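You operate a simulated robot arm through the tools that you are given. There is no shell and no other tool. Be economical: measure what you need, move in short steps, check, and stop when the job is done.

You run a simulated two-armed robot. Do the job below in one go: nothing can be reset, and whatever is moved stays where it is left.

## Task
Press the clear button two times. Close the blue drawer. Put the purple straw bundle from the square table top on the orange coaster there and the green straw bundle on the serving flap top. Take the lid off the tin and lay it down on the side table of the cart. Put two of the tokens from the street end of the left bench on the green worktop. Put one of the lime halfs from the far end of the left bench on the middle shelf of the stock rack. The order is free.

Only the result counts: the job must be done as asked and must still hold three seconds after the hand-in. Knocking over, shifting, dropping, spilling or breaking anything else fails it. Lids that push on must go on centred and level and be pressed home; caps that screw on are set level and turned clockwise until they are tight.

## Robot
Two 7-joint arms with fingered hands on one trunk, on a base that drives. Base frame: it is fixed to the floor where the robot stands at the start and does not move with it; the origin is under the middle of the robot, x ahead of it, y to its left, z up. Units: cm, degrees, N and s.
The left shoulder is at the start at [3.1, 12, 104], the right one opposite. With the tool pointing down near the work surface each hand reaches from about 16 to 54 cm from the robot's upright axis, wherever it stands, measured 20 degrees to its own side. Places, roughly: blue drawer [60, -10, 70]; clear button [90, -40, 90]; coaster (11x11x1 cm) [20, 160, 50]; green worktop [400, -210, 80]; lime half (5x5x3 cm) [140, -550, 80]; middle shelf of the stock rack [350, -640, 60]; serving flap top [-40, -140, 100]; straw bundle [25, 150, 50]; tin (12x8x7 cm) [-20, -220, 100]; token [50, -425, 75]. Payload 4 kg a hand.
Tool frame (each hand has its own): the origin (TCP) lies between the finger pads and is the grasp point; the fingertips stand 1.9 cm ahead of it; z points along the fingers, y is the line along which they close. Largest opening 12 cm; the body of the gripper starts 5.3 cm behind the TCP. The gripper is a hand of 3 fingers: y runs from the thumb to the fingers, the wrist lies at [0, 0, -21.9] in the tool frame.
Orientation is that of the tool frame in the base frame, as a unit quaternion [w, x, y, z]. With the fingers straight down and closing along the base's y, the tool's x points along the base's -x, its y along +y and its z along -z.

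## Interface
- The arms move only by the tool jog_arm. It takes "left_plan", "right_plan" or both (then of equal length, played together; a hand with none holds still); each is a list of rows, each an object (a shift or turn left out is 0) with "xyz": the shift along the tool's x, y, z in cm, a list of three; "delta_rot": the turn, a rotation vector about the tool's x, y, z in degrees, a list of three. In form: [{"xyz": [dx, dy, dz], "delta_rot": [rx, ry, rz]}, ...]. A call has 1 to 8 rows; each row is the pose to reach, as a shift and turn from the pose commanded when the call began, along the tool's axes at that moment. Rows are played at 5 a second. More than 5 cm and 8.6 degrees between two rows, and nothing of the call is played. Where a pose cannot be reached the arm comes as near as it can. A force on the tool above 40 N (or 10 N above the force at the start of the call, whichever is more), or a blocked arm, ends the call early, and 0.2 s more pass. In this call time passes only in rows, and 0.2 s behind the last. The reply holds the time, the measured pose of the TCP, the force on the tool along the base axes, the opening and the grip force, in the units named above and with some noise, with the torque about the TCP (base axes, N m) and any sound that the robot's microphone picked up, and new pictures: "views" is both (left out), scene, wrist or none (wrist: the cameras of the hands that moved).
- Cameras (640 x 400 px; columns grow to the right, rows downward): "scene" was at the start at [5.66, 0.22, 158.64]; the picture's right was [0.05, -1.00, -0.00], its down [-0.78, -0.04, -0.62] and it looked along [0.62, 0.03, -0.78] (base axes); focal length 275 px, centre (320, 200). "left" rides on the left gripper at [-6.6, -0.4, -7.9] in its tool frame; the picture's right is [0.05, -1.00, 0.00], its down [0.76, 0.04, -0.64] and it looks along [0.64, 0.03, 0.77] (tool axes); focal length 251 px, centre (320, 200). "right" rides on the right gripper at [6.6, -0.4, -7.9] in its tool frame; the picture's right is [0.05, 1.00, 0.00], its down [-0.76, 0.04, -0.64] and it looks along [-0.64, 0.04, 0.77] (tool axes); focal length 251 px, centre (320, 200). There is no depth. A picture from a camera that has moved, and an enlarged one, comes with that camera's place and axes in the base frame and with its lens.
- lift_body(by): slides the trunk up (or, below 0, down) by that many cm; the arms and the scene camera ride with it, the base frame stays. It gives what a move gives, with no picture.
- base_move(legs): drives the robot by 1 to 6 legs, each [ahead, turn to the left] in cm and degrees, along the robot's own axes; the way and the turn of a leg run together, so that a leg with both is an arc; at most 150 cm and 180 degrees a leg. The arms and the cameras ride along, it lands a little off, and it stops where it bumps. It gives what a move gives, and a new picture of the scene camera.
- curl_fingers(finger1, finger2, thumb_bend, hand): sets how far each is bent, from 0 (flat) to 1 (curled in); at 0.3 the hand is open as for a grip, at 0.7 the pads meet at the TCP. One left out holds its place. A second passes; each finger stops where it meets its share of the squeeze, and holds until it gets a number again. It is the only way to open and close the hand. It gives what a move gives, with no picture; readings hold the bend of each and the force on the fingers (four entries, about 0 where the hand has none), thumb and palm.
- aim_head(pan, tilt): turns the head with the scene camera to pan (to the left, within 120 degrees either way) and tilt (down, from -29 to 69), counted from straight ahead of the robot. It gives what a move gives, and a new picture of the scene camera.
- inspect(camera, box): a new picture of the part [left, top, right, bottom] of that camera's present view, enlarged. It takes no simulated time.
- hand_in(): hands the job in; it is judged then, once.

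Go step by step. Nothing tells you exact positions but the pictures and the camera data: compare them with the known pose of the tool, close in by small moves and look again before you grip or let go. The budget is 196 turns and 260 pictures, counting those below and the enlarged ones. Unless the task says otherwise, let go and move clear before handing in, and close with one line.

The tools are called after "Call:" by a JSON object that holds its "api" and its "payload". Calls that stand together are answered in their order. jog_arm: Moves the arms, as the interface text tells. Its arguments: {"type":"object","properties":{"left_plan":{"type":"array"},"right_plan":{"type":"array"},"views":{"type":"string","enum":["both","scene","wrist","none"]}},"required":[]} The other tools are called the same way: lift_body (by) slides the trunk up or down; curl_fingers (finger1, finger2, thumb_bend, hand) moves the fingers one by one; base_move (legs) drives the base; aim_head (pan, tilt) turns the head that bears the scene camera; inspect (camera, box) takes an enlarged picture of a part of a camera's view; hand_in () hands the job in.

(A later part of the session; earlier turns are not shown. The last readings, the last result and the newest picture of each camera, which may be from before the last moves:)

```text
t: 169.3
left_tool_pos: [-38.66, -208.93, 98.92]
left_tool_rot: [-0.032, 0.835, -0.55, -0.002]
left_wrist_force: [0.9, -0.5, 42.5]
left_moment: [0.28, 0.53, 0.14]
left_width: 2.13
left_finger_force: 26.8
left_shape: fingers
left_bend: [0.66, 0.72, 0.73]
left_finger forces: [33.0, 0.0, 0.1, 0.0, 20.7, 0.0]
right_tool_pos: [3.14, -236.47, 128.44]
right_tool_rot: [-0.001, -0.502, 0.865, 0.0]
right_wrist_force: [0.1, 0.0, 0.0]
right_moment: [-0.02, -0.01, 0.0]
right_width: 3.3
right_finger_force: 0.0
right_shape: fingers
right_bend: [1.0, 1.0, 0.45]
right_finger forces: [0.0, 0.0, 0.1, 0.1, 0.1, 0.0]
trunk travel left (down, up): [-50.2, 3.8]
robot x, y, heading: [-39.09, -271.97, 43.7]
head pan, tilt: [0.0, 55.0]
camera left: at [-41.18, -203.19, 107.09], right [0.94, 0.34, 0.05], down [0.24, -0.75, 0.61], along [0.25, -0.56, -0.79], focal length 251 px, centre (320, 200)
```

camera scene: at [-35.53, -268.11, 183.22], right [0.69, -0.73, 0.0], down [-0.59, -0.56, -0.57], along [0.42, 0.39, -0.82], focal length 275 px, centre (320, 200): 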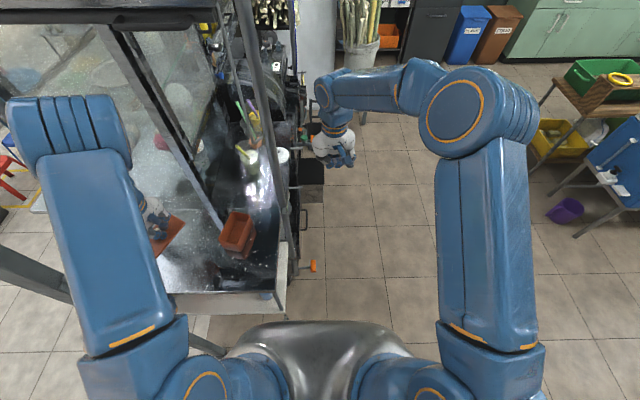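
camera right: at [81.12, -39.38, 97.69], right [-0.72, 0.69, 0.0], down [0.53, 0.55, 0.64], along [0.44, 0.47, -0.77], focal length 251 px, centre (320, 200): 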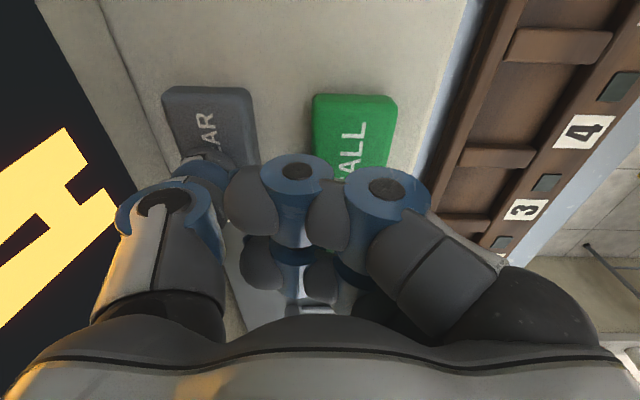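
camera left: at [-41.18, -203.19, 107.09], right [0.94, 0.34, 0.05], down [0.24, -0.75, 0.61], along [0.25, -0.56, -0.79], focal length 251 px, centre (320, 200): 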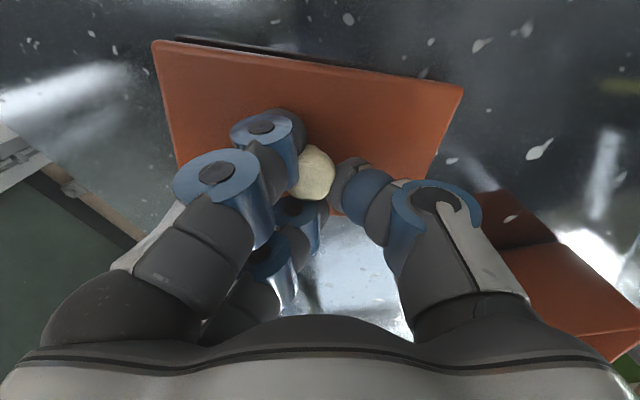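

It is down. I'll relax the pressure, open and rise.

Call:
{"api": "jog_arm", "payload": {"left_plan": [{"xyz": [0, 0, -0.5]}, {"xyz": [0, 0, -0.8]}], "views": "none"}}

Call:
{"api": "curl_fingers", "payload": {"hand": "left", "finger1": 0.48, "finger2": 0.48, "thumb_bend": 0.48}}

Call:
{"api": "jog_arm", "payload": {"left_plan": [{"xyz": [0, 0, -2]}, {"xyz": [0, 0, -6]}, {"xyz": [0, 0, -10]}, {"xyz": [0, 0, -14]}, {"xyz": [0, 0, -18]}, {"xyz": [0, 0, -22]}], "views": "scene"}}

```text
t: 169.9
left_tool_pos: [-38.92, -209.19, 99.03]
left_tool_rot: [-0.024, 0.835, -0.55, 0.001]
left_wrist_force: [1.5, 2.0, 5.2]
left_moment: [0.07, -0.03, 0.02]
left_width: 2.17
left_finger_force: 11.7
left_shape: fingers
left_bend: [0.66, 0.72, 0.72]
left_finger forces: [9.9, 0.0, 0.1, 0.1, 12.7, 0.0]
right_tool_pos: [3.15, -236.14, 128.31]
right_tool_rot: [-0.003, -0.503, 0.865, -0.002]
right_wrist_force: [0.3, -0.2, 0.1]
right_moment: [0.0, -0.03, -0.04]
right_width: 3.28
right_finger_force: 0.2
right_shape: fingers
right_bend: [1.0, 1.0, 0.45]
right_finger forces: [0.0, 0.1, 0.0, 0.0, 0.0, 0.1]
trunk travel left (down, up): [-50.2, 3.8]
robot x, y, heading: [-39.38, -271.65, 43.4]
head pan, tilt: [0.0, 55.0]
```

```text
t: 170.9
left_tool_pos: [-38.82, -209.16, 99.23]
left_tool_rot: [-0.027, 0.835, -0.55, 0.0]
left_wrist_force: [6.7, 0.2, 20.5]
left_moment: [-0.5, 0.34, 0.14]
left_width: 7.36
left_finger_force: 10.9
left_shape: fingers
left_bend: [0.48, 0.54, 0.48]
left_finger forces: [0.0, 21.1, 0.1, 0.0, 0.0, 0.0]
right_tool_pos: [3.21, -236.25, 128.28]
right_tool_rot: [-0.002, -0.502, 0.865, -0.002]
right_wrist_force: [-0.3, 0.2, 0.2]
right_moment: [0.02, -0.02, 0.01]
right_width: 3.29
right_finger_force: 0.0
right_shape: fingers
right_bend: [1.0, 1.0, 0.45]
right_finger forces: [0.0, 0.0, 0.0, 0.1, 0.0, 0.0]
trunk travel left (down, up): [-50.2, 3.8]
robot x, y, heading: [-39.12, -271.58, 43.6]
head pan, tilt: [0.0, 55.0]
```

```text
t: 172.3
left_tool_pos: [-39.33, -210.1, 121.06]
left_tool_rot: [-0.027, 0.836, -0.549, 0.0]
left_wrist_force: [-0.3, 0.4, -0.4]
left_moment: [0.02, 0.02, 0.01]
left_width: 7.43
left_finger_force: 0.1
left_shape: fingers
left_bend: [0.48, 0.48, 0.48]
left_finger forces: [0.0, 0.0, 0.0, 0.1, 0.0, 0.1]
right_tool_pos: [3.01, -236.24, 128.36]
right_tool_rot: [-0.002, -0.502, 0.865, -0.002]
right_wrist_force: [0.2, -0.1, 0.1]
right_moment: [0.0, 0.01, 0.0]
right_width: 3.31
right_finger_force: 0.0
right_shape: fingers
right_bend: [1.0, 1.0, 0.45]
right_finger forces: [0.0, 0.0, 0.0, 0.0, 0.0, 0.1]
trunk travel left (down, up): [-50.2, 3.8]
robot x, y, heading: [-39.5, -271.55, 43.5]
head pan, tilt: [0.0, 55.0]
camera scene: at [-35.42, -268.29, 183.22], right [0.69, -0.73, 0.0], down [-0.59, -0.56, -0.57], along [0.42, 0.39, -0.82], focal length 275 px, centre (320, 200)
```

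scene: 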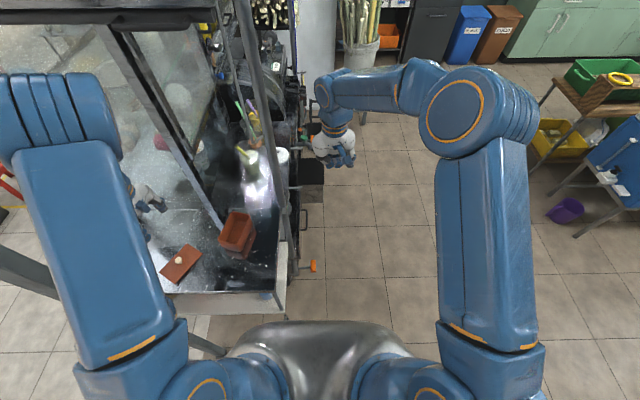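

The lid lies on the side table. Next are the tokens on the bench by the right wall. I'll back off from the table first.

Call:
{"api": "base_move", "payload": {"legs": [[-20, 0]]}}

Call:
{"api": "aim_head", "payload": {"pan": -95, "tilt": 35}}

```text
t: 173.9
left_tool_pos: [-54.07, -223.59, 121.02]
left_tool_rot: [-0.027, 0.836, -0.548, 0.002]
left_wrist_force: [0.9, 0.2, -0.5]
left_moment: [0.0, -0.01, -0.03]
left_width: 7.41
left_finger_force: 0.0
left_shape: fingers
left_bend: [0.48, 0.48, 0.48]
left_finger forces: [0.0, 0.1, 0.1, 0.0, 0.0, 0.0]
right_tool_pos: [-11.41, -249.56, 128.31]
right_tool_rot: [-0.003, -0.505, 0.863, -0.001]
right_wrist_force: [0.1, 0.4, 0.3]
right_moment: [0.01, 0.03, -0.02]
right_width: 3.3
right_finger_force: 0.0
right_shape: fingers
right_bend: [1.0, 1.0, 0.45]
right_finger forces: [0.1, 0.1, 0.0, 0.1, 0.0, 0.0]
trunk travel left (down, up): [-50.2, 3.8]
robot x, y, heading: [-53.17, -285.31, 43.9]
head pan, tilt: [0.0, 55.0]
camera scene: at [-49.69, -281.78, 183.21], right [0.69, -0.72, 0.0], down [-0.59, -0.57, -0.57], along [0.41, 0.4, -0.82], focal length 275 px, centre (320, 200)
```

scene: 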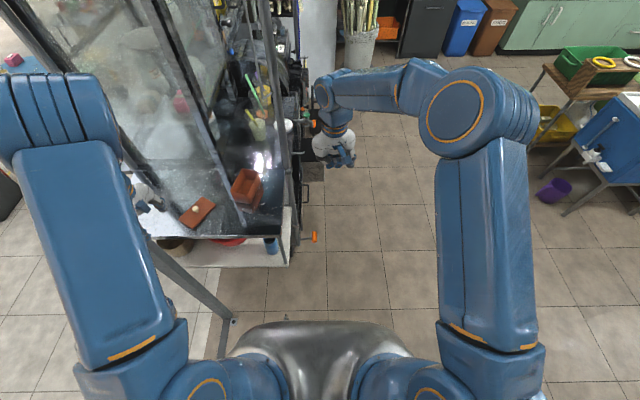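

```text
t: 175.6
left_tool_pos: [-54.04, -223.6, 121.0]
left_tool_rot: [-0.027, 0.836, -0.548, 0.0]
left_wrist_force: [-0.3, -0.1, -0.5]
left_moment: [0.02, 0.0, 0.0]
left_width: 7.43
left_finger_force: 0.1
left_shape: fingers
left_bend: [0.48, 0.48, 0.48]
left_finger forces: [0.1, 0.0, 0.0, 0.0, 0.1, 0.0]
right_tool_pos: [-11.38, -249.61, 128.36]
right_tool_rot: [-0.002, -0.505, 0.863, -0.003]
right_wrist_force: [1.5, 0.2, 0.0]
right_moment: [-0.07, -0.02, 0.01]
right_width: 3.29
right_finger_force: 0.1
right_shape: fingers
right_bend: [1.0, 1.0, 0.45]
right_finger forces: [0.0, 0.0, 0.0, 0.1, 0.1, 0.1]
trunk travel left (down, up): [-50.2, 3.8]
robot x, y, heading: [-53.57, -285.43, 43.9]
head pan, tilt: [-95.0, 35.0]
camera scene: at [-49.44, -293.69, 186.04], right [-0.78, -0.63, 0.0], down [-0.36, 0.45, -0.82], along [0.51, -0.64, -0.57], focal length 275 px, centre (320, 200)
```

scene: 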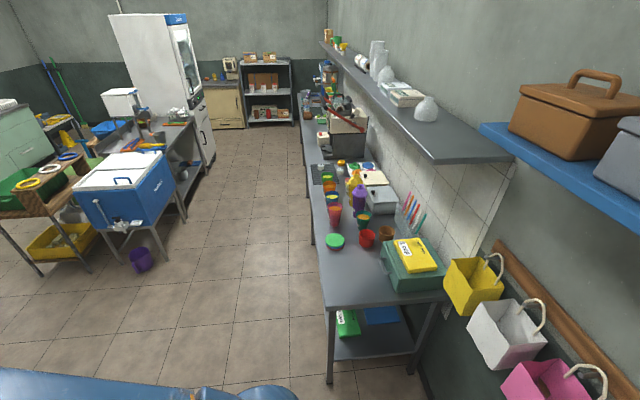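

Call:
{"api": "inspect", "payload": {"camera": "scene", "box": [280, 140, 460, 320]}}

Call:
{"api": "inspect", "payload": {"camera": "scene", "box": [220, 30, 400, 180]}}

```text
2.22 times, centred on (370, 230) of scene
camera zoom: at [-49.44, -293.69, 186.04], right [-0.78, -0.63, 0.0], down [-0.36, 0.45, -0.82], along [0.51, -0.64, -0.57], focal length 610 px, centre (209, 133)
```

zoom: 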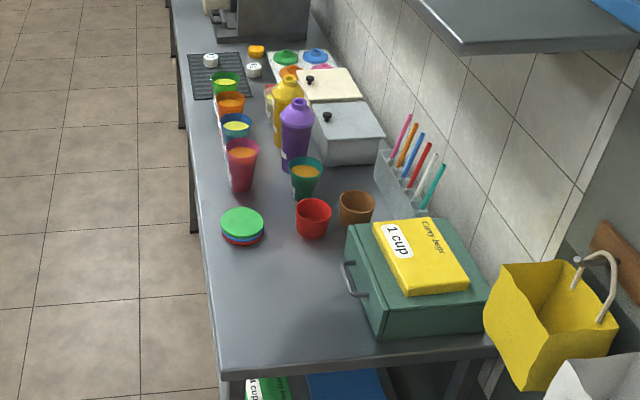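

```text
2.67 times, centred on (310, 105) of scene
camera zoom: at [-49.44, -293.69, 186.04], right [-0.78, -0.63, 0.0], down [-0.36, 0.45, -0.82], along [0.51, -0.64, -0.57], focal length 733 px, centre (347, 453)
```

zoom: 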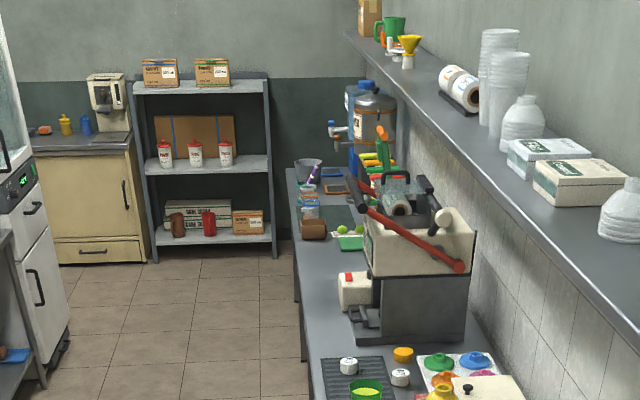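

I need a closer look at what the tokens are. First I bring the left hand in so it clears the cart's rod when I turn.

Call:
{"api": "jog_arm", "payload": {"left_plan": [{"xyz": [4.5, -1.3, 0]}, {"xyz": [9, -2.6, 0]}, {"xyz": [13.6, -3.9, 0]}, {"xyz": [18.1, -5.2, 0]}, {"xyz": [22.6, -6.5, 0]}, {"xyz": [27.2, -7.8, 0]}, {"xyz": [31.7, -9, 0]}], "views": "none"}}

Call:
{"api": "base_move", "payload": {"legs": [[0, -45], [0, -43]]}}

```text
t: 177.2
left_tool_pos: [-33.06, -249.4, 120.76]
left_tool_rot: [-0.027, 0.836, -0.547, -0.001]
left_wrist_force: [0.0, 0.1, -0.5]
left_moment: [0.01, 0.03, 0.02]
left_width: 7.42
left_finger_force: 0.0
left_shape: fingers
left_bend: [0.48, 0.48, 0.48]
left_finger forces: [0.1, 0.0, 0.1, 0.0, 0.0, 0.1]
right_tool_pos: [-11.27, -249.77, 128.3]
right_tool_rot: [-0.002, -0.504, 0.863, -0.001]
right_wrist_force: [0.6, -1.0, 0.7]
right_moment: [0.03, 0.02, -0.03]
right_width: 3.3
right_finger_force: 0.1
right_shape: fingers
right_bend: [1.0, 1.0, 0.45]
right_finger forces: [0.0, 0.1, 0.0, 0.1, 0.0, 0.0]
trunk travel left (down, up): [-50.2, 3.8]
robot x, y, heading: [-53.46, -285.28, 43.6]
head pan, tilt: [-95.0, 35.0]
```

```text
t: 179.6
left_tool_pos: [-13.76, -272.88, 120.63]
left_tool_rot: [0.025, -0.574, 0.819, -0.011]
left_wrist_force: [-0.5, 0.0, 0.2]
left_moment: [0.02, -0.04, -0.03]
left_width: 7.44
left_finger_force: 0.1
left_shape: fingers
left_bend: [0.48, 0.48, 0.48]
left_finger forces: [0.0, 0.1, 0.1, 0.0, 0.1, 0.0]
right_tool_pos: [1.82, -288.24, 128.36]
right_tool_rot: [-0.003, -0.148, 0.989, -0.001]
right_wrist_force: [-0.4, -0.7, -0.2]
right_moment: [0.0, -0.03, 0.0]
right_width: 3.33
right_finger_force: 0.1
right_shape: fingers
right_bend: [1.0, 1.0, 0.45]
right_finger forces: [0.1, 0.0, 0.0, 0.1, 0.0, 0.1]
trunk travel left (down, up): [-50.2, 3.8]
robot x, y, heading: [-54.22, -279.39, -1.7]
head pan, tilt: [-95.0, 35.0]
stopped in leg 1: the robot was blocked; the commanded pose is now the measured one
camera scene: at [-56.6, -287.97, 186.05], right [-0.99, 0.11, 0.0], down [0.06, 0.57, -0.82], along [-0.09, -0.81, -0.57], focal length 275 px, centre (320, 200)
```

scene: 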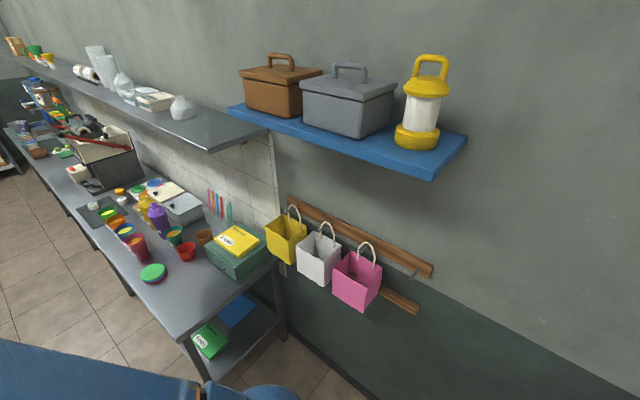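

Call:
{"api": "base_move", "payload": {"legs": [[0, -38], [50, 0]]}}

Call:
{"api": "aim_head", "payload": {"pan": -25, "tilt": 45}}

```text
t: 182.0
left_tool_pos: [-17.74, -299.47, 120.64]
left_tool_rot: [0.02, -0.275, 0.961, -0.018]
left_wrist_force: [1.3, -0.3, 0.4]
left_moment: [-0.05, -0.01, -0.01]
left_width: 7.46
left_finger_force: 0.0
left_shape: fingers
left_bend: [0.48, 0.48, 0.48]
left_finger forces: [0.0, 0.0, 0.1, 0.1, 0.1, 0.0]
right_tool_pos: [-15.13, -321.23, 128.32]
right_tool_rot: [-0.005, 0.183, 0.983, 0.001]
right_wrist_force: [0.3, 0.4, 0.0]
right_moment: [-0.01, 0.0, 0.02]
right_width: 3.32
right_finger_force: 0.0
right_shape: fingers
right_bend: [1.0, 1.0, 0.45]
right_finger forces: [0.0, 0.0, 0.1, 0.0, 0.0, 0.1]
trunk travel left (down, up): [-50.2, 3.8]
robot x, y, heading: [-50.1, -275.96, -40.1]
head pan, tilt: [-95.0, 35.0]
stopped in leg 1: the robot was blocked; the commanded pose is now the measured one
camera scene: at [-57.47, -280.82, 186.05], right [-0.71, 0.71, 0.0], down [0.4, 0.41, -0.82], along [-0.58, -0.58, -0.57], focal length 275 px, centre (320, 200)
```

scene: 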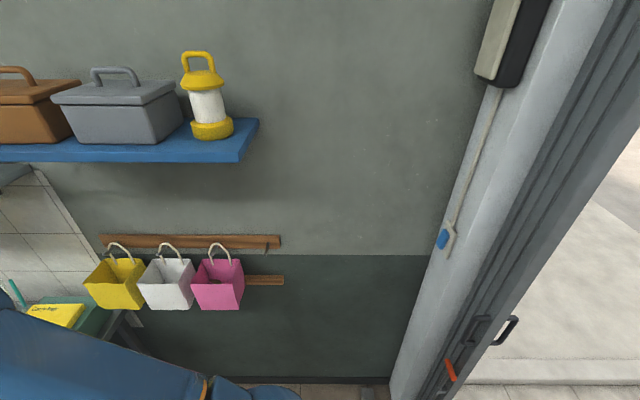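

```text
t: 183.4
left_tool_pos: [-17.89, -299.34, 120.73]
left_tool_rot: [0.019, -0.275, 0.961, -0.018]
left_wrist_force: [-0.1, -1.0, 1.2]
left_moment: [0.01, 0.01, -0.01]
left_width: 7.45
left_finger_force: 0.0
left_shape: fingers
left_bend: [0.48, 0.48, 0.48]
left_finger forces: [0.0, 0.0, 0.1, 0.0, 0.1, 0.0]
right_tool_pos: [-15.19, -320.99, 128.41]
right_tool_rot: [-0.003, 0.183, 0.983, 0.001]
right_wrist_force: [0.0, 0.2, -0.1]
right_moment: [-0.02, 0.02, -0.03]
right_width: 3.3
right_finger_force: 0.0
right_shape: fingers
right_bend: [1.0, 1.0, 0.45]
right_finger forces: [0.1, 0.0, 0.0, 0.0, 0.0, 0.0]
trunk travel left (down, up): [-50.2, 3.8]
robot x, y, heading: [-49.98, -275.77, -39.9]
head pan, tilt: [-25.0, 45.0]
camera scene: at [-48.04, -281.92, 184.56], right [-0.91, -0.42, 0.0], down [-0.3, 0.64, -0.71], along [0.3, -0.64, -0.71], focal length 275 px, centre (320, 200)
```

scene: 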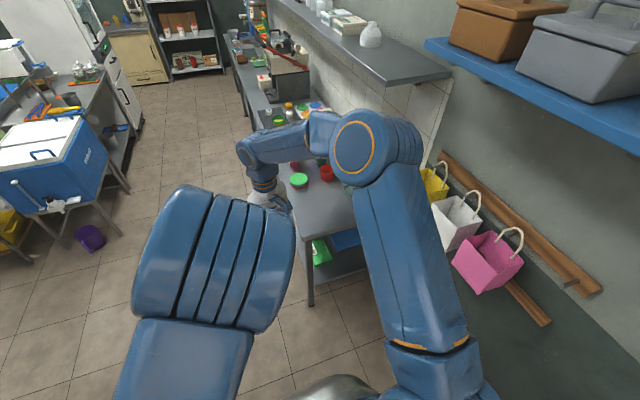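

Call:
{"api": "base_move", "payload": {"legs": [[15, 15], [80, 0], [8, -30]]}}

```text
t: 190.2
left_tool_pos: [65.68, -353.95, 120.87]
left_tool_rot: [0.019, -0.139, 0.99, -0.022]
left_wrist_force: [0.6, -0.3, -0.6]
left_moment: [-0.07, 0.01, 0.03]
left_width: 7.47
left_finger_force: 0.0
left_shape: fingers
left_bend: [0.48, 0.48, 0.48]
left_finger forces: [0.0, 0.0, 0.1, 0.0, 0.0, 0.0]
right_tool_pos: [62.22, -375.42, 128.57]
right_tool_rot: [-0.002, 0.317, 0.948, 0.0]
right_wrist_force: [0.9, 0.4, -0.7]
right_moment: [-0.05, -0.04, 0.03]
right_width: 3.31
right_finger_force: 0.0
right_shape: fingers
right_bend: [1.0, 1.0, 0.45]
right_finger forces: [0.0, 0.1, 0.1, 0.0, 0.1, 0.0]
trunk travel left (down, up): [-50.2, 3.8]
robot x, y, heading: [44.13, -320.62, -55.1]
head pan, tilt: [-25.0, 45.0]
camera scene: at [44.42, -326.79, 184.59], right [-0.99, -0.17, 0.0], down [-0.12, 0.7, -0.71], along [0.12, -0.7, -0.71], focal length 275 px, centre (320, 200)
```

scene: 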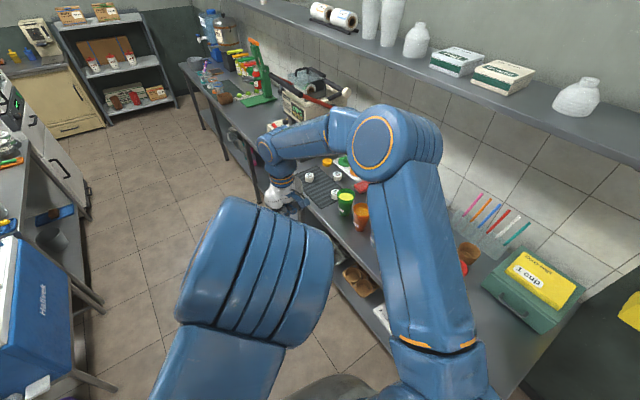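

Call:
{"api": "jog_arm", "payload": {"right_plan": [{"xyz": [3.6, 1.2, 0]}, {"xyz": [7.1, 2.4, 0]}, {"xyz": [10.7, 3.6, 0]}, {"xyz": [14.2, 4.7, 0]}], "views": "none"}}

Call:
{"api": "lift_body", "payload": {"by": -22}}

Call:
{"api": "base_move", "payload": {"legs": [[3, -36], [3, -40]]}}

Call:
{"api": "aim_head", "payload": {"pan": 0, "tilt": 42}}

```text
t: 191.2
left_tool_pos: [65.72, -353.96, 120.77]
left_tool_rot: [0.017, -0.138, 0.99, -0.023]
left_wrist_force: [-0.1, 0.8, -0.3]
left_moment: [0.0, 0.04, 0.03]
left_width: 7.47
left_finger_force: 0.1
left_shape: fingers
left_bend: [0.48, 0.48, 0.48]
left_finger forces: [0.0, 0.1, 0.0, 0.1, 0.0, 0.1]
right_tool_pos: [53.96, -363.13, 128.71]
right_tool_rot: [-0.003, 0.318, 0.948, 0.0]
right_wrist_force: [0.6, 0.9, 0.3]
right_moment: [-0.04, 0.02, -0.02]
right_width: 3.32
right_finger_force: 0.1
right_shape: fingers
right_bend: [1.0, 1.0, 0.45]
right_finger forces: [0.0, 0.0, 0.1, 0.0, 0.1, 0.0]
trunk travel left (down, up): [-50.2, 3.8]
robot x, y, heading: [44.41, -320.51, -55.2]
head pan, tilt: [-25.0, 45.0]
```

```text
t: 193.5
left_tool_pos: [65.69, -354.36, 98.71]
left_tool_rot: [0.017, -0.138, 0.99, -0.022]
left_wrist_force: [-0.6, 0.2, -0.5]
left_moment: [0.03, 0.03, 0.0]
left_width: 7.47
left_finger_force: 0.1
left_shape: fingers
left_bend: [0.48, 0.48, 0.48]
left_finger forces: [0.0, 0.0, 0.0, 0.0, 0.0, 0.0]
right_tool_pos: [54.02, -363.34, 106.58]
right_tool_rot: [-0.003, 0.318, 0.948, 0.001]
right_wrist_force: [-0.3, -0.2, 0.0]
right_moment: [-0.01, -0.02, 0.02]
right_width: 3.31
right_finger_force: 0.2
right_shape: fingers
right_bend: [1.0, 1.0, 0.45]
right_finger forces: [0.0, 0.0, 0.1, 0.0, 0.0, 0.1]
trunk travel left (down, up): [-28.2, 25.8]
robot x, y, heading: [43.59, -320.83, -55.2]
head pan, tilt: [-25.0, 45.0]
```

```text
t: 196.0
left_tool_pos: [41.69, -363.25, 98.57]
left_tool_rot: [0.012, 0.182, 0.983, -0.024]
left_wrist_force: [-0.7, 0.4, -0.2]
left_moment: [-0.03, 0.0, -0.04]
left_width: 7.45
left_finger_force: 0.0
left_shape: fingers
left_bend: [0.48, 0.48, 0.48]
left_finger forces: [0.1, 0.0, 0.0, 0.0, 0.0, 0.2]
right_tool_pos: [26.86, -363.47, 106.47]
right_tool_rot: [-0.001, 0.603, 0.798, 0.003]
right_wrist_force: [-0.8, 0.4, -0.9]
right_moment: [-0.04, -0.04, 0.01]
right_width: 3.34
right_finger_force: 0.0
right_shape: fingers
right_bend: [1.0, 1.0, 0.45]
right_finger forces: [0.0, 0.0, 0.1, 0.0, 0.0, 0.0]
trunk travel left (down, up): [-28.2, 25.8]
robot x, y, heading: [49.38, -323.53, -93.3]
head pan, tilt: [-25.0, 45.0]
stopped in leg 2: the robot was blocked; the commanded pose is now the measured one
camera scene: at [45.63, -328.99, 162.55], right [-0.88, 0.47, 0.0], down [0.34, 0.62, -0.71], along [-0.33, -0.62, -0.71], focal length 275 px, centre (320, 200)
```

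scene: 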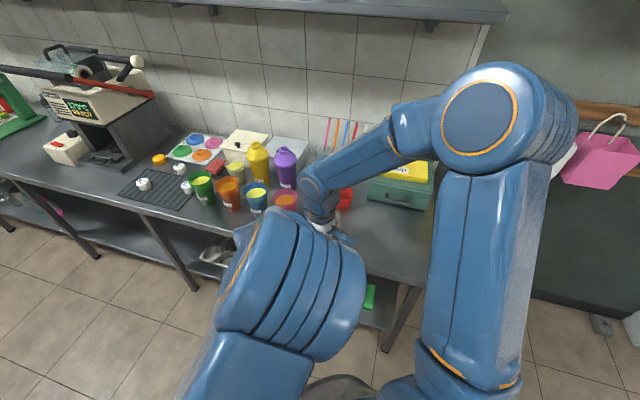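

```text
t: 196.9
left_tool_pos: [41.93, -363.32, 98.69]
left_tool_rot: [0.01, 0.182, 0.983, -0.024]
left_wrist_force: [-0.7, 0.1, 0.3]
left_moment: [0.01, -0.01, 0.0]
left_width: 7.46
left_finger_force: 0.0
left_shape: fingers
left_bend: [0.48, 0.48, 0.48]
left_finger forces: [0.0, 0.0, 0.1, 0.0, 0.0, 0.1]
right_tool_pos: [26.98, -363.54, 106.69]
right_tool_rot: [-0.001, 0.603, 0.798, 0.002]
right_wrist_force: [0.0, -1.0, 0.6]
right_moment: [-0.01, -0.01, -0.03]
right_width: 3.33
right_finger_force: 0.1
right_shape: fingers
right_bend: [1.0, 1.0, 0.45]
right_finger forces: [0.1, 0.0, 0.1, 0.0, 0.0, 0.0]
trunk travel left (down, up): [-28.2, 25.8]
robot x, y, heading: [49.76, -323.67, -93.0]
head pan, tilt: [0.0, 42.0]
camera scene: at [49.28, -330.25, 162.99], right [-1.0, 0.06, 0.0], down [0.04, 0.67, -0.74], along [-0.04, -0.74, -0.67], focal length 275 px, centre (320, 200)
```

scene: 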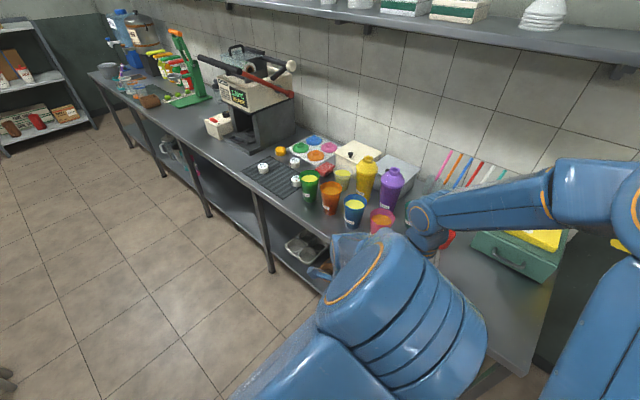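

Call:
{"api": "inspect", "payload": {"camera": "scene", "box": [200, 120, 420, 260]}}

Call:
{"api": "inspect", "payload": {"camera": "scene", "box": [80, 20, 240, 130]}}

```text
2.86 times, centred on (310, 190) of scene
camera zoom: at [49.28, -330.25, 162.99], right [-1.0, 0.06, 0.0], down [0.04, 0.67, -0.74], along [-0.04, -0.74, -0.67], focal length 785 px, centre (349, 229)
```

zoom: 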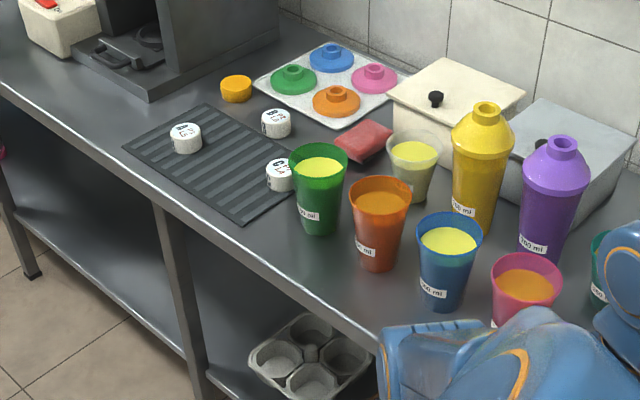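

```text
3.64 times, centred on (160, 75) of scene
camera zoom: at [49.28, -330.25, 162.99], right [-1.0, 0.06, 0.0], down [0.04, 0.67, -0.74], along [-0.04, -0.74, -0.67], focal length 999 px, centre (902, 654)
```

zoom: 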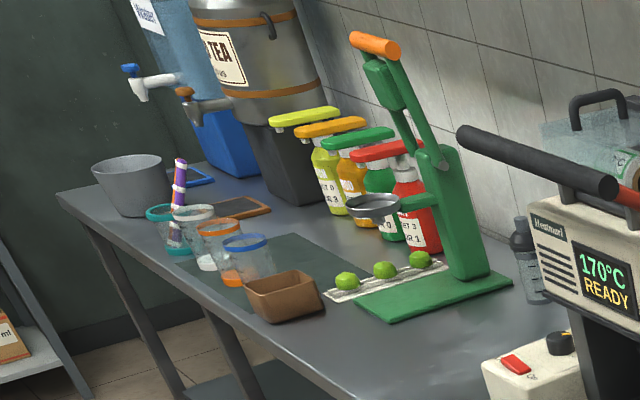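

Call:
{"api": "inspect", "payload": {"camera": "scene", "box": [240, 135, 320, 190]}}

```text
7.27 times, centred on (280, 162) of scene
camera zoom: at [49.28, -330.25, 162.99], right [-1.0, 0.06, 0.0], down [0.04, 0.67, -0.74], along [-0.04, -0.74, -0.67], focal length 1998 px, centre (611, 473)
```

zoom: 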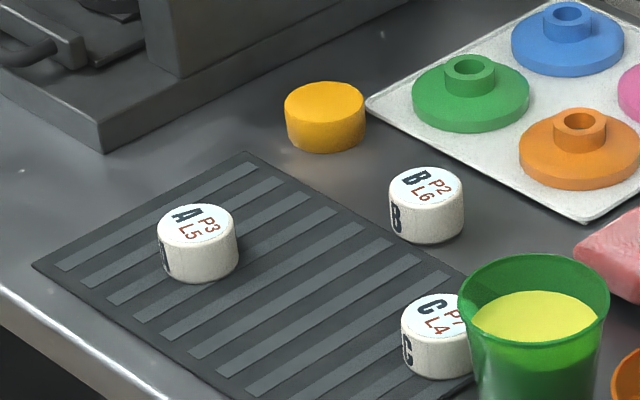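

Call:
{"api": "inspect", "payload": {"camera": "right", "box": [0, 0, 640, 400]}}

```text
1.00 times, centred on (320, 200) of right (not enlarged: the box is as wide or as high as the picture)
camera zoom: at [24.92, -357.27, 114.62], right [0.95, 0.32, 0.0], down [0.25, -0.73, 0.64], along [0.21, -0.6, -0.77], focal length 251 px, centre (320, 200)
```

zoom: 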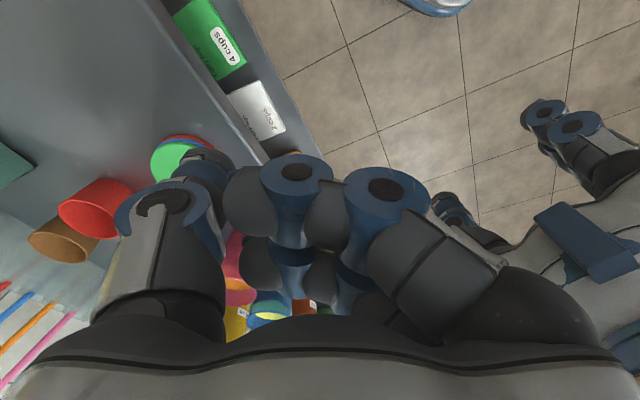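

Call:
{"api": "jog_arm", "payload": {"right_plan": [{"xyz": [3.8, 1.3, 0]}, {"xyz": [7.6, 2.6, 0]}, {"xyz": [7.6, 2.6, 5]}, {"xyz": [7.6, 2.6, 10]}, {"xyz": [7.6, 2.6, 15]}, {"xyz": [7.6, 2.6, 20]}, {"xyz": [7.6, 2.6, 25]}], "views": "none"}}

Call:
{"api": "aim_head", "payload": {"pan": -30, "tilt": 45}}

```text
t: 198.5
left_tool_pos: [44.44, -362.88, 97.32]
left_tool_rot: [0.024, 0.159, 0.987, -0.004]
left_wrist_force: [-0.1, 0.2, 0.7]
left_moment: [0.05, -0.05, 0.0]
left_width: 7.47
left_finger_force: 0.1
left_shape: fingers
left_bend: [0.48, 0.48, 0.48]
left_finger forces: [0.0, 0.1, 0.0, 0.0, 0.1, 0.0]
right_tool_pos: [26.82, -356.21, 82.03]
right_tool_rot: [0.01, 0.616, 0.788, -0.003]
right_wrist_force: [-0.3, -0.7, 0.1]
right_moment: [0.02, -0.02, -0.02]
right_width: 3.3
right_finger_force: 0.2
right_shape: fingers
right_bend: [1.0, 1.0, 0.45]
right_finger forces: [0.0, 0.0, 0.0, 0.0, 0.0, 0.0]
trunk travel left (down, up): [-28.2, 25.8]
robot x, y, heading: [49.42, -323.73, -93.2]
head pan, tilt: [0.0, 42.0]
```

```text
t: 199.5
left_tool_pos: [44.33, -362.95, 97.67]
left_tool_rot: [0.02, 0.159, 0.987, -0.005]
left_wrist_force: [-0.6, 0.0, 0.2]
left_moment: [-0.01, -0.01, 0.03]
left_width: 7.47
left_finger_force: 0.0
left_shape: fingers
left_bend: [0.48, 0.48, 0.48]
left_finger forces: [0.1, 0.0, 0.0, 0.0, 0.0, 0.0]
right_tool_pos: [26.92, -356.11, 82.01]
right_tool_rot: [0.006, 0.615, 0.789, -0.003]
right_wrist_force: [-0.6, 0.4, -0.4]
right_moment: [-0.01, 0.01, 0.06]
right_width: 3.33
right_finger_force: 0.1
right_shape: fingers
right_bend: [1.0, 1.0, 0.45]
right_finger forces: [0.0, 0.0, 0.1, 0.0, 0.1, 0.0]
trunk travel left (down, up): [-28.2, 25.8]
robot x, y, heading: [49.94, -323.7, -93.3]
head pan, tilt: [-30.0, 45.0]
camera scene: at [45.36, -328.74, 162.56], right [-0.84, 0.55, 0.0], down [0.39, 0.59, -0.71], along [-0.39, -0.59, -0.71], focal length 275 px, centre (320, 200)
```

scene: 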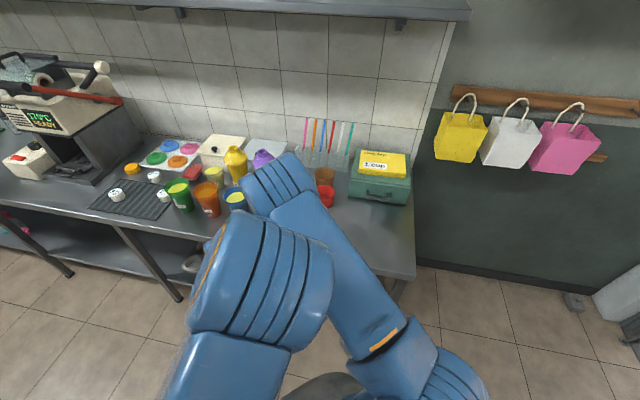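

The right forearm nudged the left arm, so I separate them by moving the left hand leftwards.

Call:
{"api": "jog_arm", "payload": {"left_plan": [{"xyz": [-4.3, 1.4, 0]}, {"xyz": [-8.6, 2.8, 0]}, {"xyz": [-12.9, 4.2, 0]}, {"xyz": [-17.1, 5.6, 0]}, {"xyz": [-21.3, 7, 0]}], "views": "scene"}}

```text
t: 200.7
left_tool_pos: [64.48, -364.29, 98.93]
left_tool_rot: [0.009, 0.184, 0.983, -0.025]
left_wrist_force: [0.5, 0.1, -0.8]
left_moment: [-0.04, 0.04, 0.02]
left_width: 7.44
left_finger_force: 0.1
left_shape: fingers
left_bend: [0.48, 0.48, 0.48]
left_finger forces: [0.0, 0.0, 0.0, 0.0, 0.0, 0.1]
right_tool_pos: [27.53, -355.5, 81.37]
right_tool_rot: [-0.004, 0.602, 0.798, 0.002]
right_wrist_force: [0.2, 0.0, -0.7]
right_moment: [-0.01, 0.07, 0.01]
right_width: 3.31
right_finger_force: 0.1
right_shape: fingers
right_bend: [1.0, 1.0, 0.45]
right_finger forces: [0.0, 0.0, 0.0, 0.1, 0.1, 0.1]
trunk travel left (down, up): [-28.2, 25.8]
robot x, y, heading: [49.89, -324.2, -93.4]
head pan, tilt: [-30.0, 45.0]
camera scene: at [45.54, -328.73, 162.56], right [-0.84, 0.55, 0.0], down [0.39, 0.59, -0.71], along [-0.39, -0.59, -0.71], focal length 275 px, centre (320, 200)
```

scene: 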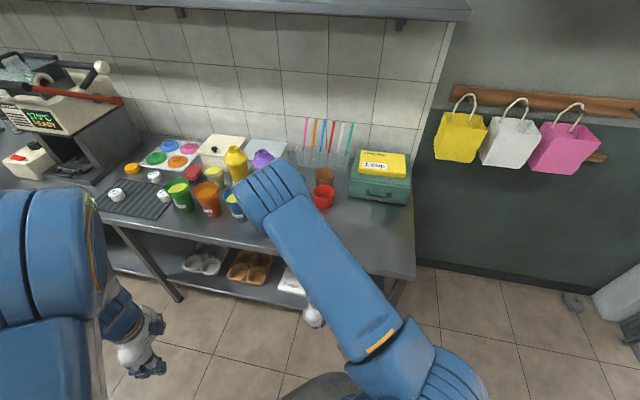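

Call:
{"api": "jog_arm", "payload": {"right_plan": [{"xyz": [1.4, -4, 0]}, {"xyz": [2.8, -8, 0]}, {"xyz": [4.2, -12, 0]}, {"xyz": [5.6, -16, 0]}, {"xyz": [7, -20, 0]}], "views": "none"}}

Call:
{"api": "inspect", "payload": {"camera": "scene", "box": [200, 130, 420, 290]}}

```text
t: 201.9
left_tool_pos: [64.46, -364.26, 98.9]
left_tool_rot: [0.011, 0.182, 0.983, -0.025]
left_wrist_force: [-0.3, -1.0, 0.5]
left_moment: [0.0, -0.02, -0.01]
left_width: 7.48
left_finger_force: 0.1
left_shape: fingers
left_bend: [0.48, 0.48, 0.48]
left_finger forces: [0.0, 0.0, 0.1, 0.1, 0.1, 0.0]
right_tool_pos: [6.26, -354.23, 81.67]
right_tool_rot: [-0.002, 0.602, 0.798, 0.001]
right_wrist_force: [-0.3, 0.0, -0.6]
right_moment: [0.0, 0.0, 0.01]
right_width: 3.33
right_finger_force: 0.0
right_shape: fingers
right_bend: [1.0, 1.0, 0.45]
right_finger forces: [0.0, 0.0, 0.0, 0.0, 0.0, 0.1]
trunk travel left (down, up): [-28.2, 25.8]
robot x, y, heading: [49.59, -323.85, -93.3]
head pan, tilt: [-30.0, 45.0]
```

```text
2.50 times, centred on (310, 210) of scene
camera zoom: at [45.34, -328.72, 162.56], right [-0.84, 0.55, 0.0], down [0.39, 0.59, -0.71], along [-0.39, -0.59, -0.71], focal length 687 px, centre (345, 175)
```

zoom: 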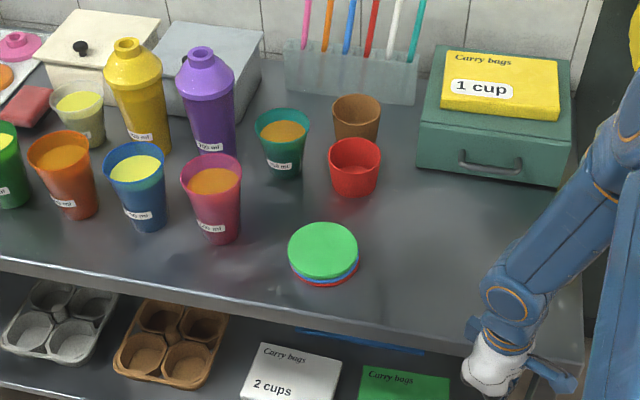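

Those discs are coaster-sized. The tokens are the white pucks A, B and C on the ridged mat, with A near (74,-454) and C near (55,-441). I bring the right hand back in and up, then drive along the bench to face them.

Call:
{"api": "jog_arm", "payload": {"right_plan": [{"xyz": [-1, 4, -3]}, {"xyz": [-2.4, 8, -5]}, {"xyz": [-3.8, 12, -7]}, {"xyz": [-5.2, 16, -9]}, {"xyz": [-6, 17, -13.8]}, {"xyz": [-6, 17, -18.6]}, {"xyz": [-6, 17, -23.4]}, {"xyz": [-6, 17, -28]}], "views": "none"}}

Call:
{"api": "base_move", "payload": {"legs": [[2, 34], [98, 0]]}}

```text
refused: row 1 steps farther than a row can; nothing moved
```

```text
t: 203.7
left_tool_pos: [82.12, -354.42, 98.72]
left_tool_rot: [0.014, -0.065, 0.998, -0.022]
left_wrist_force: [0.8, -0.7, -0.6]
left_moment: [0.01, 0.03, -0.02]
left_width: 7.47
left_finger_force: 0.1
left_shape: fingers
left_bend: [0.48, 0.48, 0.48]
left_finger forces: [0.1, 0.0, 0.0, 0.0, 0.0, 0.0]
right_tool_pos: [26.25, -373.31, 81.85]
right_tool_rot: [-0.003, 0.387, 0.922, 0.0]
right_wrist_force: [0.2, -0.1, 0.2]
right_moment: [0.02, 0.04, 0.01]
right_width: 3.29
right_finger_force: 0.0
right_shape: fingers
right_bend: [1.0, 1.0, 0.45]
right_finger forces: [0.0, 0.0, 0.1, 0.0, 0.1, 0.0]
trunk travel left (down, up): [-28.2, 25.8]
robot x, y, heading: [46.91, -326.94, -63.5]
head pan, tilt: [-30.0, 45.0]
stopped in leg 1: the robot was blocked; the commanded pose is now the measured one
camera scene: at [46.09, -333.45, 162.55], right [-1.0, 0.06, 0.0], down [0.04, 0.71, -0.71], along [-0.05, -0.7, -0.71], focal length 275 px, centre (320, 200)
```

scene: 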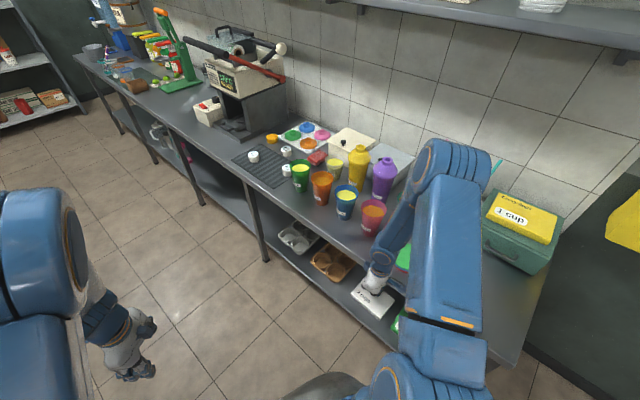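

Call:
{"api": "jog_arm", "payload": {"right_plan": [{"xyz": [0, 0, -4.5]}, {"xyz": [0, 0, -9]}, {"xyz": [0, 3, -13]}, {"xyz": [-1, 7, -16]}, {"xyz": [-2, 11, -18]}, {"xyz": [-3, 15, -20]}, {"xyz": [-4, 17, -24]}], "views": "scene"}}

```text
refused: row 4 steps farther than a row can; nothing moved
```

Call:
{"api": "jog_arm", "payload": {"right_plan": [{"xyz": [0, 0, -4.5]}, {"xyz": [0, 0, -9]}, {"xyz": [0, 3, -12.5]}, {"xyz": [-1, 7, -15]}, {"xyz": [-2, 11, -17]}, {"xyz": [-3, 15, -19]}, {"xyz": [-4, 17, -23]}], "views": "scene"}}

```text
t: 205.2
left_tool_pos: [81.88, -354.15, 98.96]
left_tool_rot: [0.016, -0.064, 0.998, -0.022]
left_wrist_force: [-0.3, 0.2, 0.9]
left_moment: [-0.01, -0.04, -0.03]
left_width: 7.48
left_finger_force: 0.1
left_shape: fingers
left_bend: [0.48, 0.48, 0.48]
left_finger forces: [0.0, 0.0, 0.0, 0.0, 0.0, 0.0]
right_tool_pos: [41.0, -364.06, 104.59]
right_tool_rot: [-0.001, 0.389, 0.921, 0.0]
right_wrist_force: [0.4, 0.4, 0.0]
right_moment: [0.01, -0.02, 0.02]
right_width: 3.3
right_finger_force: 0.0
right_shape: fingers
right_bend: [1.0, 1.0, 0.45]
right_finger forces: [0.0, 0.0, 0.1, 0.0, 0.0, 0.1]
trunk travel left (down, up): [-28.2, 25.8]
robot x, y, heading: [46.73, -326.82, -63.5]
head pan, tilt: [-30.0, 45.0]
camera scene: at [45.64, -333.15, 162.57], right [-1.0, 0.06, 0.0], down [0.04, 0.71, -0.71], along [-0.04, -0.71, -0.71], focal length 275 px, centre (320, 200)
```

scene: 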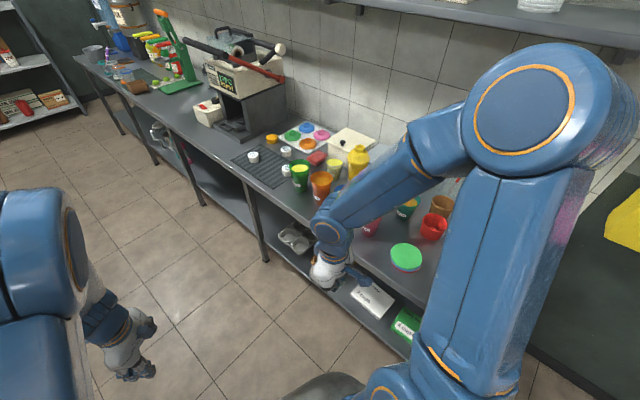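

Call:
{"api": "base_move", "payload": {"legs": [[10, 9], [88, 0]]}}

Call:
{"api": "curl_fingers", "payload": {"hand": "right", "finger1": 0.3, "finger2": 0.3, "thumb_bend": 0.3}}

```text
t: 210.7
left_tool_pos: [141.54, -429.8, 98.81]
left_tool_rot: [0.017, -0.138, 0.99, -0.02]
left_wrist_force: [-0.6, 0.0, 0.0]
left_moment: [0.04, 0.03, -0.03]
left_width: 7.47
left_finger_force: 0.1
left_shape: fingers
left_bend: [0.48, 0.48, 0.48]
left_finger forces: [0.0, 0.0, 0.1, 0.1, 0.1, 0.0]
right_tool_pos: [102.37, -445.75, 104.68]
right_tool_rot: [-0.002, 0.32, 0.947, 0.002]
right_wrist_force: [0.4, 0.1, -0.7]
right_moment: [0.03, 0.03, -0.01]
right_width: 3.32
right_finger_force: 0.1
right_shape: fingers
right_bend: [1.0, 1.0, 0.45]
right_finger forces: [0.1, 0.1, 0.0, 0.1, 0.0, 0.0]
trunk travel left (down, up): [-28.2, 25.8]
robot x, y, heading: [102.89, -407.67, -55.1]
head pan, tilt: [-30.0, 45.0]
camera scene: at [102.49, -414.58, 162.55], right [-1.0, -0.08, 0.0], down [-0.06, 0.71, -0.71], along [0.06, -0.7, -0.71], focal length 275 px, centre (320, 200)
```

scene: 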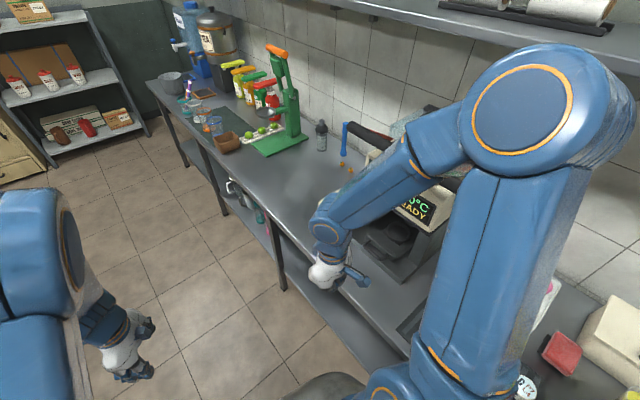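

```text
t: 211.7
left_tool_pos: [141.37, -429.91, 98.87]
left_tool_rot: [0.017, -0.137, 0.99, -0.021]
left_wrist_force: [-0.5, -0.5, -0.4]
left_moment: [-0.03, -0.01, 0.03]
left_width: 7.45
left_finger_force: 0.1
left_shape: fingers
left_bend: [0.48, 0.48, 0.48]
left_finger forces: [0.0, 0.1, 0.0, 0.0, 0.0, 0.0]
right_tool_pos: [102.49, -445.77, 104.7]
right_tool_rot: [-0.002, 0.321, 0.947, 0.001]
right_wrist_force: [0.6, -0.5, -0.4]
right_moment: [-0.05, 0.01, 0.02]
right_width: 12.79
right_finger_force: 0.0
right_shape: fingers
right_bend: [0.3, 0.3, 0.3]
right_finger forces: [0.1, 0.1, 0.0, 0.0, 0.0, 0.0]
trunk travel left (down, up): [-28.2, 25.8]
robot x, y, heading: [102.81, -407.82, -55.1]
head pan, tilt: [-30.0, 45.0]
```

The position is good. I draw the left hand back a bit so the turn clears the machine, then turn right in parts.

Call:
{"api": "jog_arm", "payload": {"left_plan": [{"xyz": [1.3, 3.8, 0]}, {"xyz": [2.6, 7.5, 0]}, {"xyz": [3.9, 11.3, 0]}], "views": "none"}}

Call:
{"api": "base_move", "payload": {"legs": [[0, -36]]}}

```text
t: 212.5
left_tool_pos: [135.42, -421.06, 98.27]
left_tool_rot: [0.017, -0.137, 0.99, -0.019]
left_wrist_force: [0.0, -0.3, 0.3]
left_moment: [0.0, -0.01, 0.02]
left_width: 7.44
left_finger_force: 0.1
left_shape: fingers
left_bend: [0.48, 0.48, 0.48]
left_finger forces: [0.0, 0.1, 0.0, 0.1, 0.0, 0.0]
left hand out of reach, approached as far as the arm can: row 3
right_tool_pos: [102.61, -445.49, 104.61]
right_tool_rot: [-0.001, 0.32, 0.947, 0.0]
right_wrist_force: [-0.7, 0.7, 0.7]
right_moment: [0.0, 0.06, 0.0]
right_width: 12.79
right_finger_force: 0.1
right_shape: fingers
right_bend: [0.3, 0.3, 0.3]
right_finger forces: [0.1, 0.0, 0.0, 0.1, 0.0, 0.0]
trunk travel left (down, up): [-28.2, 25.8]
robot x, y, heading: [102.77, -408.37, -55.3]
head pan, tilt: [-30.0, 45.0]
```

```text
t: 214.5
left_tool_pos: [122.47, -436.86, 98.13]
left_tool_rot: [0.013, 0.157, 0.987, -0.023]
left_wrist_force: [0.1, -0.4, -0.8]
left_moment: [0.05, -0.05, 0.01]
left_width: 7.44
left_finger_force: 0.2
left_shape: fingers
left_bend: [0.48, 0.48, 0.48]
left_finger forces: [0.0, 0.0, 0.0, 0.1, 0.0, 0.1]
right_tool_pos: [81.4, -438.84, 104.58]
right_tool_rot: [-0.002, 0.582, 0.813, 0.003]
right_wrist_force: [-0.4, -0.3, 0.6]
right_moment: [-0.04, -0.05, -0.01]
right_width: 12.83
right_finger_force: 0.1
right_shape: fingers
right_bend: [0.3, 0.3, 0.3]
right_finger forces: [0.1, 0.0, 0.0, 0.0, 0.0, 0.0]
trunk travel left (down, up): [-28.2, 25.8]
robot x, y, heading: [106.01, -407.6, -89.7]
head pan, tilt: [-30.0, 45.0]
stopped in leg 1: the robot was blocked; the commanded pose is now the measured one
camera scene: at [101.94, -412.86, 162.54], right [-0.87, 0.5, 0.0], down [0.35, 0.61, -0.71], along [-0.35, -0.61, -0.71], focal length 275 px, centre (320, 200)
```

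scene: 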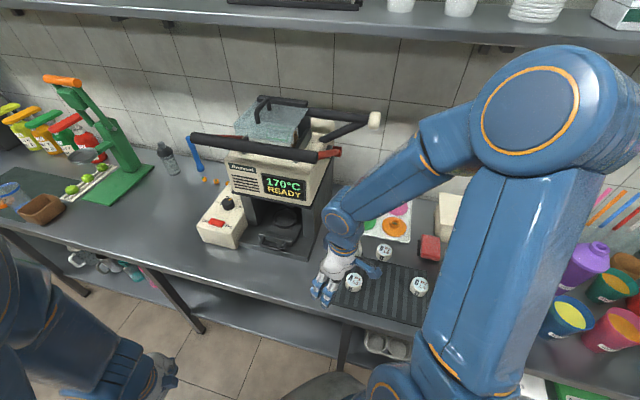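

Re-triangulated: token tops are near z 83, with A (71.7,-444.8) and C (55,-433.2). I turn on toward the bench.

Call:
{"api": "base_move", "payload": {"legs": [[0, -25]]}}

Call:
{"api": "base_move", "payload": {"legs": [[0, -20]]}}

Call:
{"api": "aim_head", "payload": {"pan": 0, "tilt": 52}}

```text
t: 216.1
left_tool_pos: [108.85, -441.2, 98.13]
left_tool_rot: [0.005, 0.365, 0.931, -0.024]
left_wrist_force: [0.0, 0.0, -0.1]
left_moment: [0.01, -0.01, 0.02]
left_width: 7.45
left_finger_force: 0.1
left_shape: fingers
left_bend: [0.48, 0.48, 0.48]
left_finger forces: [0.0, 0.0, 0.0, 0.1, 0.1, 0.0]
right_tool_pos: [70.85, -425.98, 104.74]
right_tool_rot: [-0.002, 0.743, 0.67, 0.001]
right_wrist_force: [-0.6, 0.6, 0.9]
right_moment: [-0.02, -0.01, 0.01]
right_width: 12.82
right_finger_force: 0.0
right_shape: fingers
right_bend: [0.3, 0.3, 0.3]
right_finger forces: [0.0, 0.0, 0.0, 0.0, 0.0, 0.0]
trunk travel left (down, up): [-28.2, 25.8]
robot x, y, heading: [108.28, -409.01, -114.7]
head pan, tilt: [-30.0, 45.0]
camera scene: at [102.83, -411.85, 162.57], right [-0.58, 0.82, 0.0], down [0.58, 0.41, -0.71], along [-0.58, -0.41, -0.71], focal length 275 px, centre (320, 200)
```

scene: 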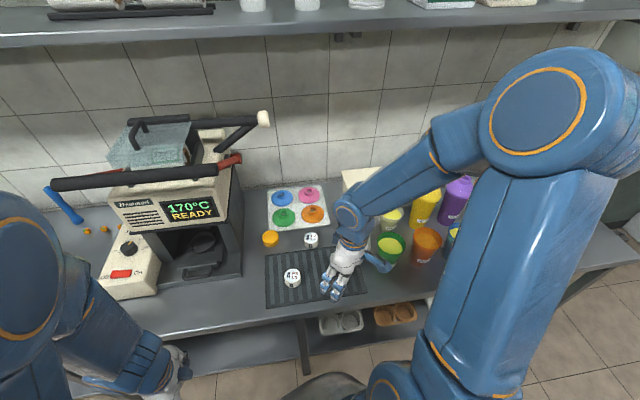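

```text
t: 217.6
left_tool_pos: [97.42, -439.41, 98.2]
left_tool_rot: [0.002, 0.522, 0.852, -0.026]
left_wrist_force: [-1.1, -0.1, -1.2]
left_moment: [-0.01, -0.01, -0.01]
left_width: 7.51
left_finger_force: 0.1
left_shape: fingers
left_bend: [0.48, 0.48, 0.48]
left_finger forces: [0.0, 0.1, 0.1, 0.0, 0.1, 0.0]
right_tool_pos: [66.9, -411.96, 104.68]
right_tool_rot: [0.0, 0.848, 0.53, 0.002]
right_wrist_force: [-0.7, -0.2, 0.3]
right_moment: [0.03, 0.0, 0.02]
right_width: 12.8
right_finger_force: 0.0
right_shape: fingers
right_bend: [0.3, 0.3, 0.3]
right_finger forces: [0.0, 0.0, 0.0, 0.0, 0.1, 0.0]
trunk travel left (down, up): [-28.2, 25.8]
robot x, y, heading: [109.58, -410.09, -134.7]
head pan, tilt: [-30.0, 45.0]
camera scene: at [103.13, -411.08, 162.55], right [-0.26, 0.96, 0.0], down [0.68, 0.19, -0.71], along [-0.68, -0.19, -0.71], focal length 275 px, centre (320, 200)
```

scene: 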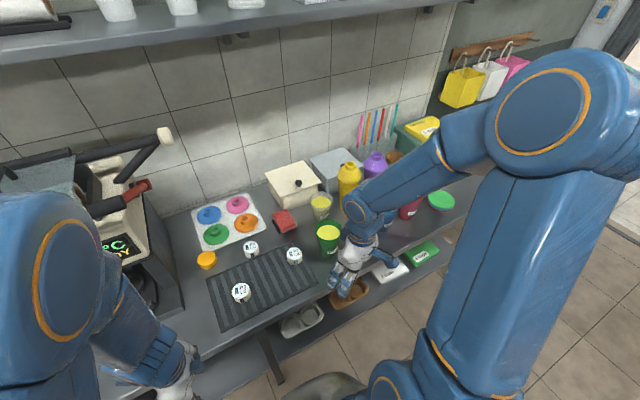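

```text
t: 218.6
left_tool_pos: [97.55, -439.41, 98.23]
left_tool_rot: [0.001, 0.522, 0.853, -0.026]
left_wrist_force: [0.4, -0.1, 0.5]
left_moment: [0.03, -0.01, 0.0]
left_width: 7.44
left_finger_force: 0.1
left_shape: fingers
left_bend: [0.48, 0.48, 0.48]
left_finger forces: [0.0, 0.1, 0.1, 0.0, 0.0, 0.0]
right_tool_pos: [66.95, -412.07, 104.74]
right_tool_rot: [-0.001, 0.848, 0.53, 0.001]
right_wrist_force: [0.0, 0.1, 0.4]
right_moment: [-0.02, 0.0, 0.02]
right_width: 12.83
right_finger_force: 0.2
right_shape: fingers
right_bend: [0.3, 0.3, 0.3]
right_finger forces: [0.0, 0.0, 0.0, 0.1, 0.0, 0.0]
trunk travel left (down, up): [-28.2, 25.8]
robot x, y, heading: [110.11, -410.02, -134.5]
head pan, tilt: [0.0, 52.0]
camera scene: at [105.89, -414.4, 161.6], right [-0.71, 0.7, 0.0], down [0.55, 0.56, -0.62], along [-0.43, -0.44, -0.79], focal length 275 px, centre (320, 200)
```

scene: 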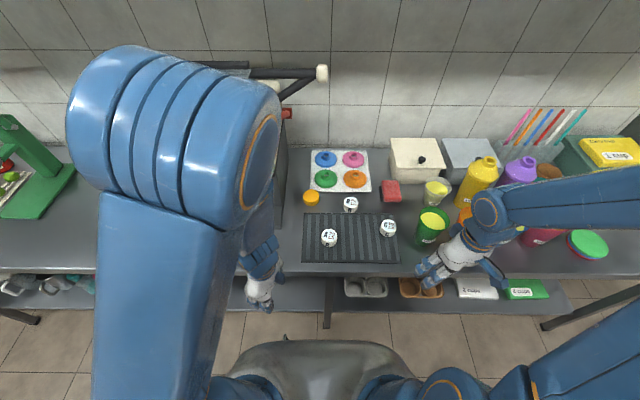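

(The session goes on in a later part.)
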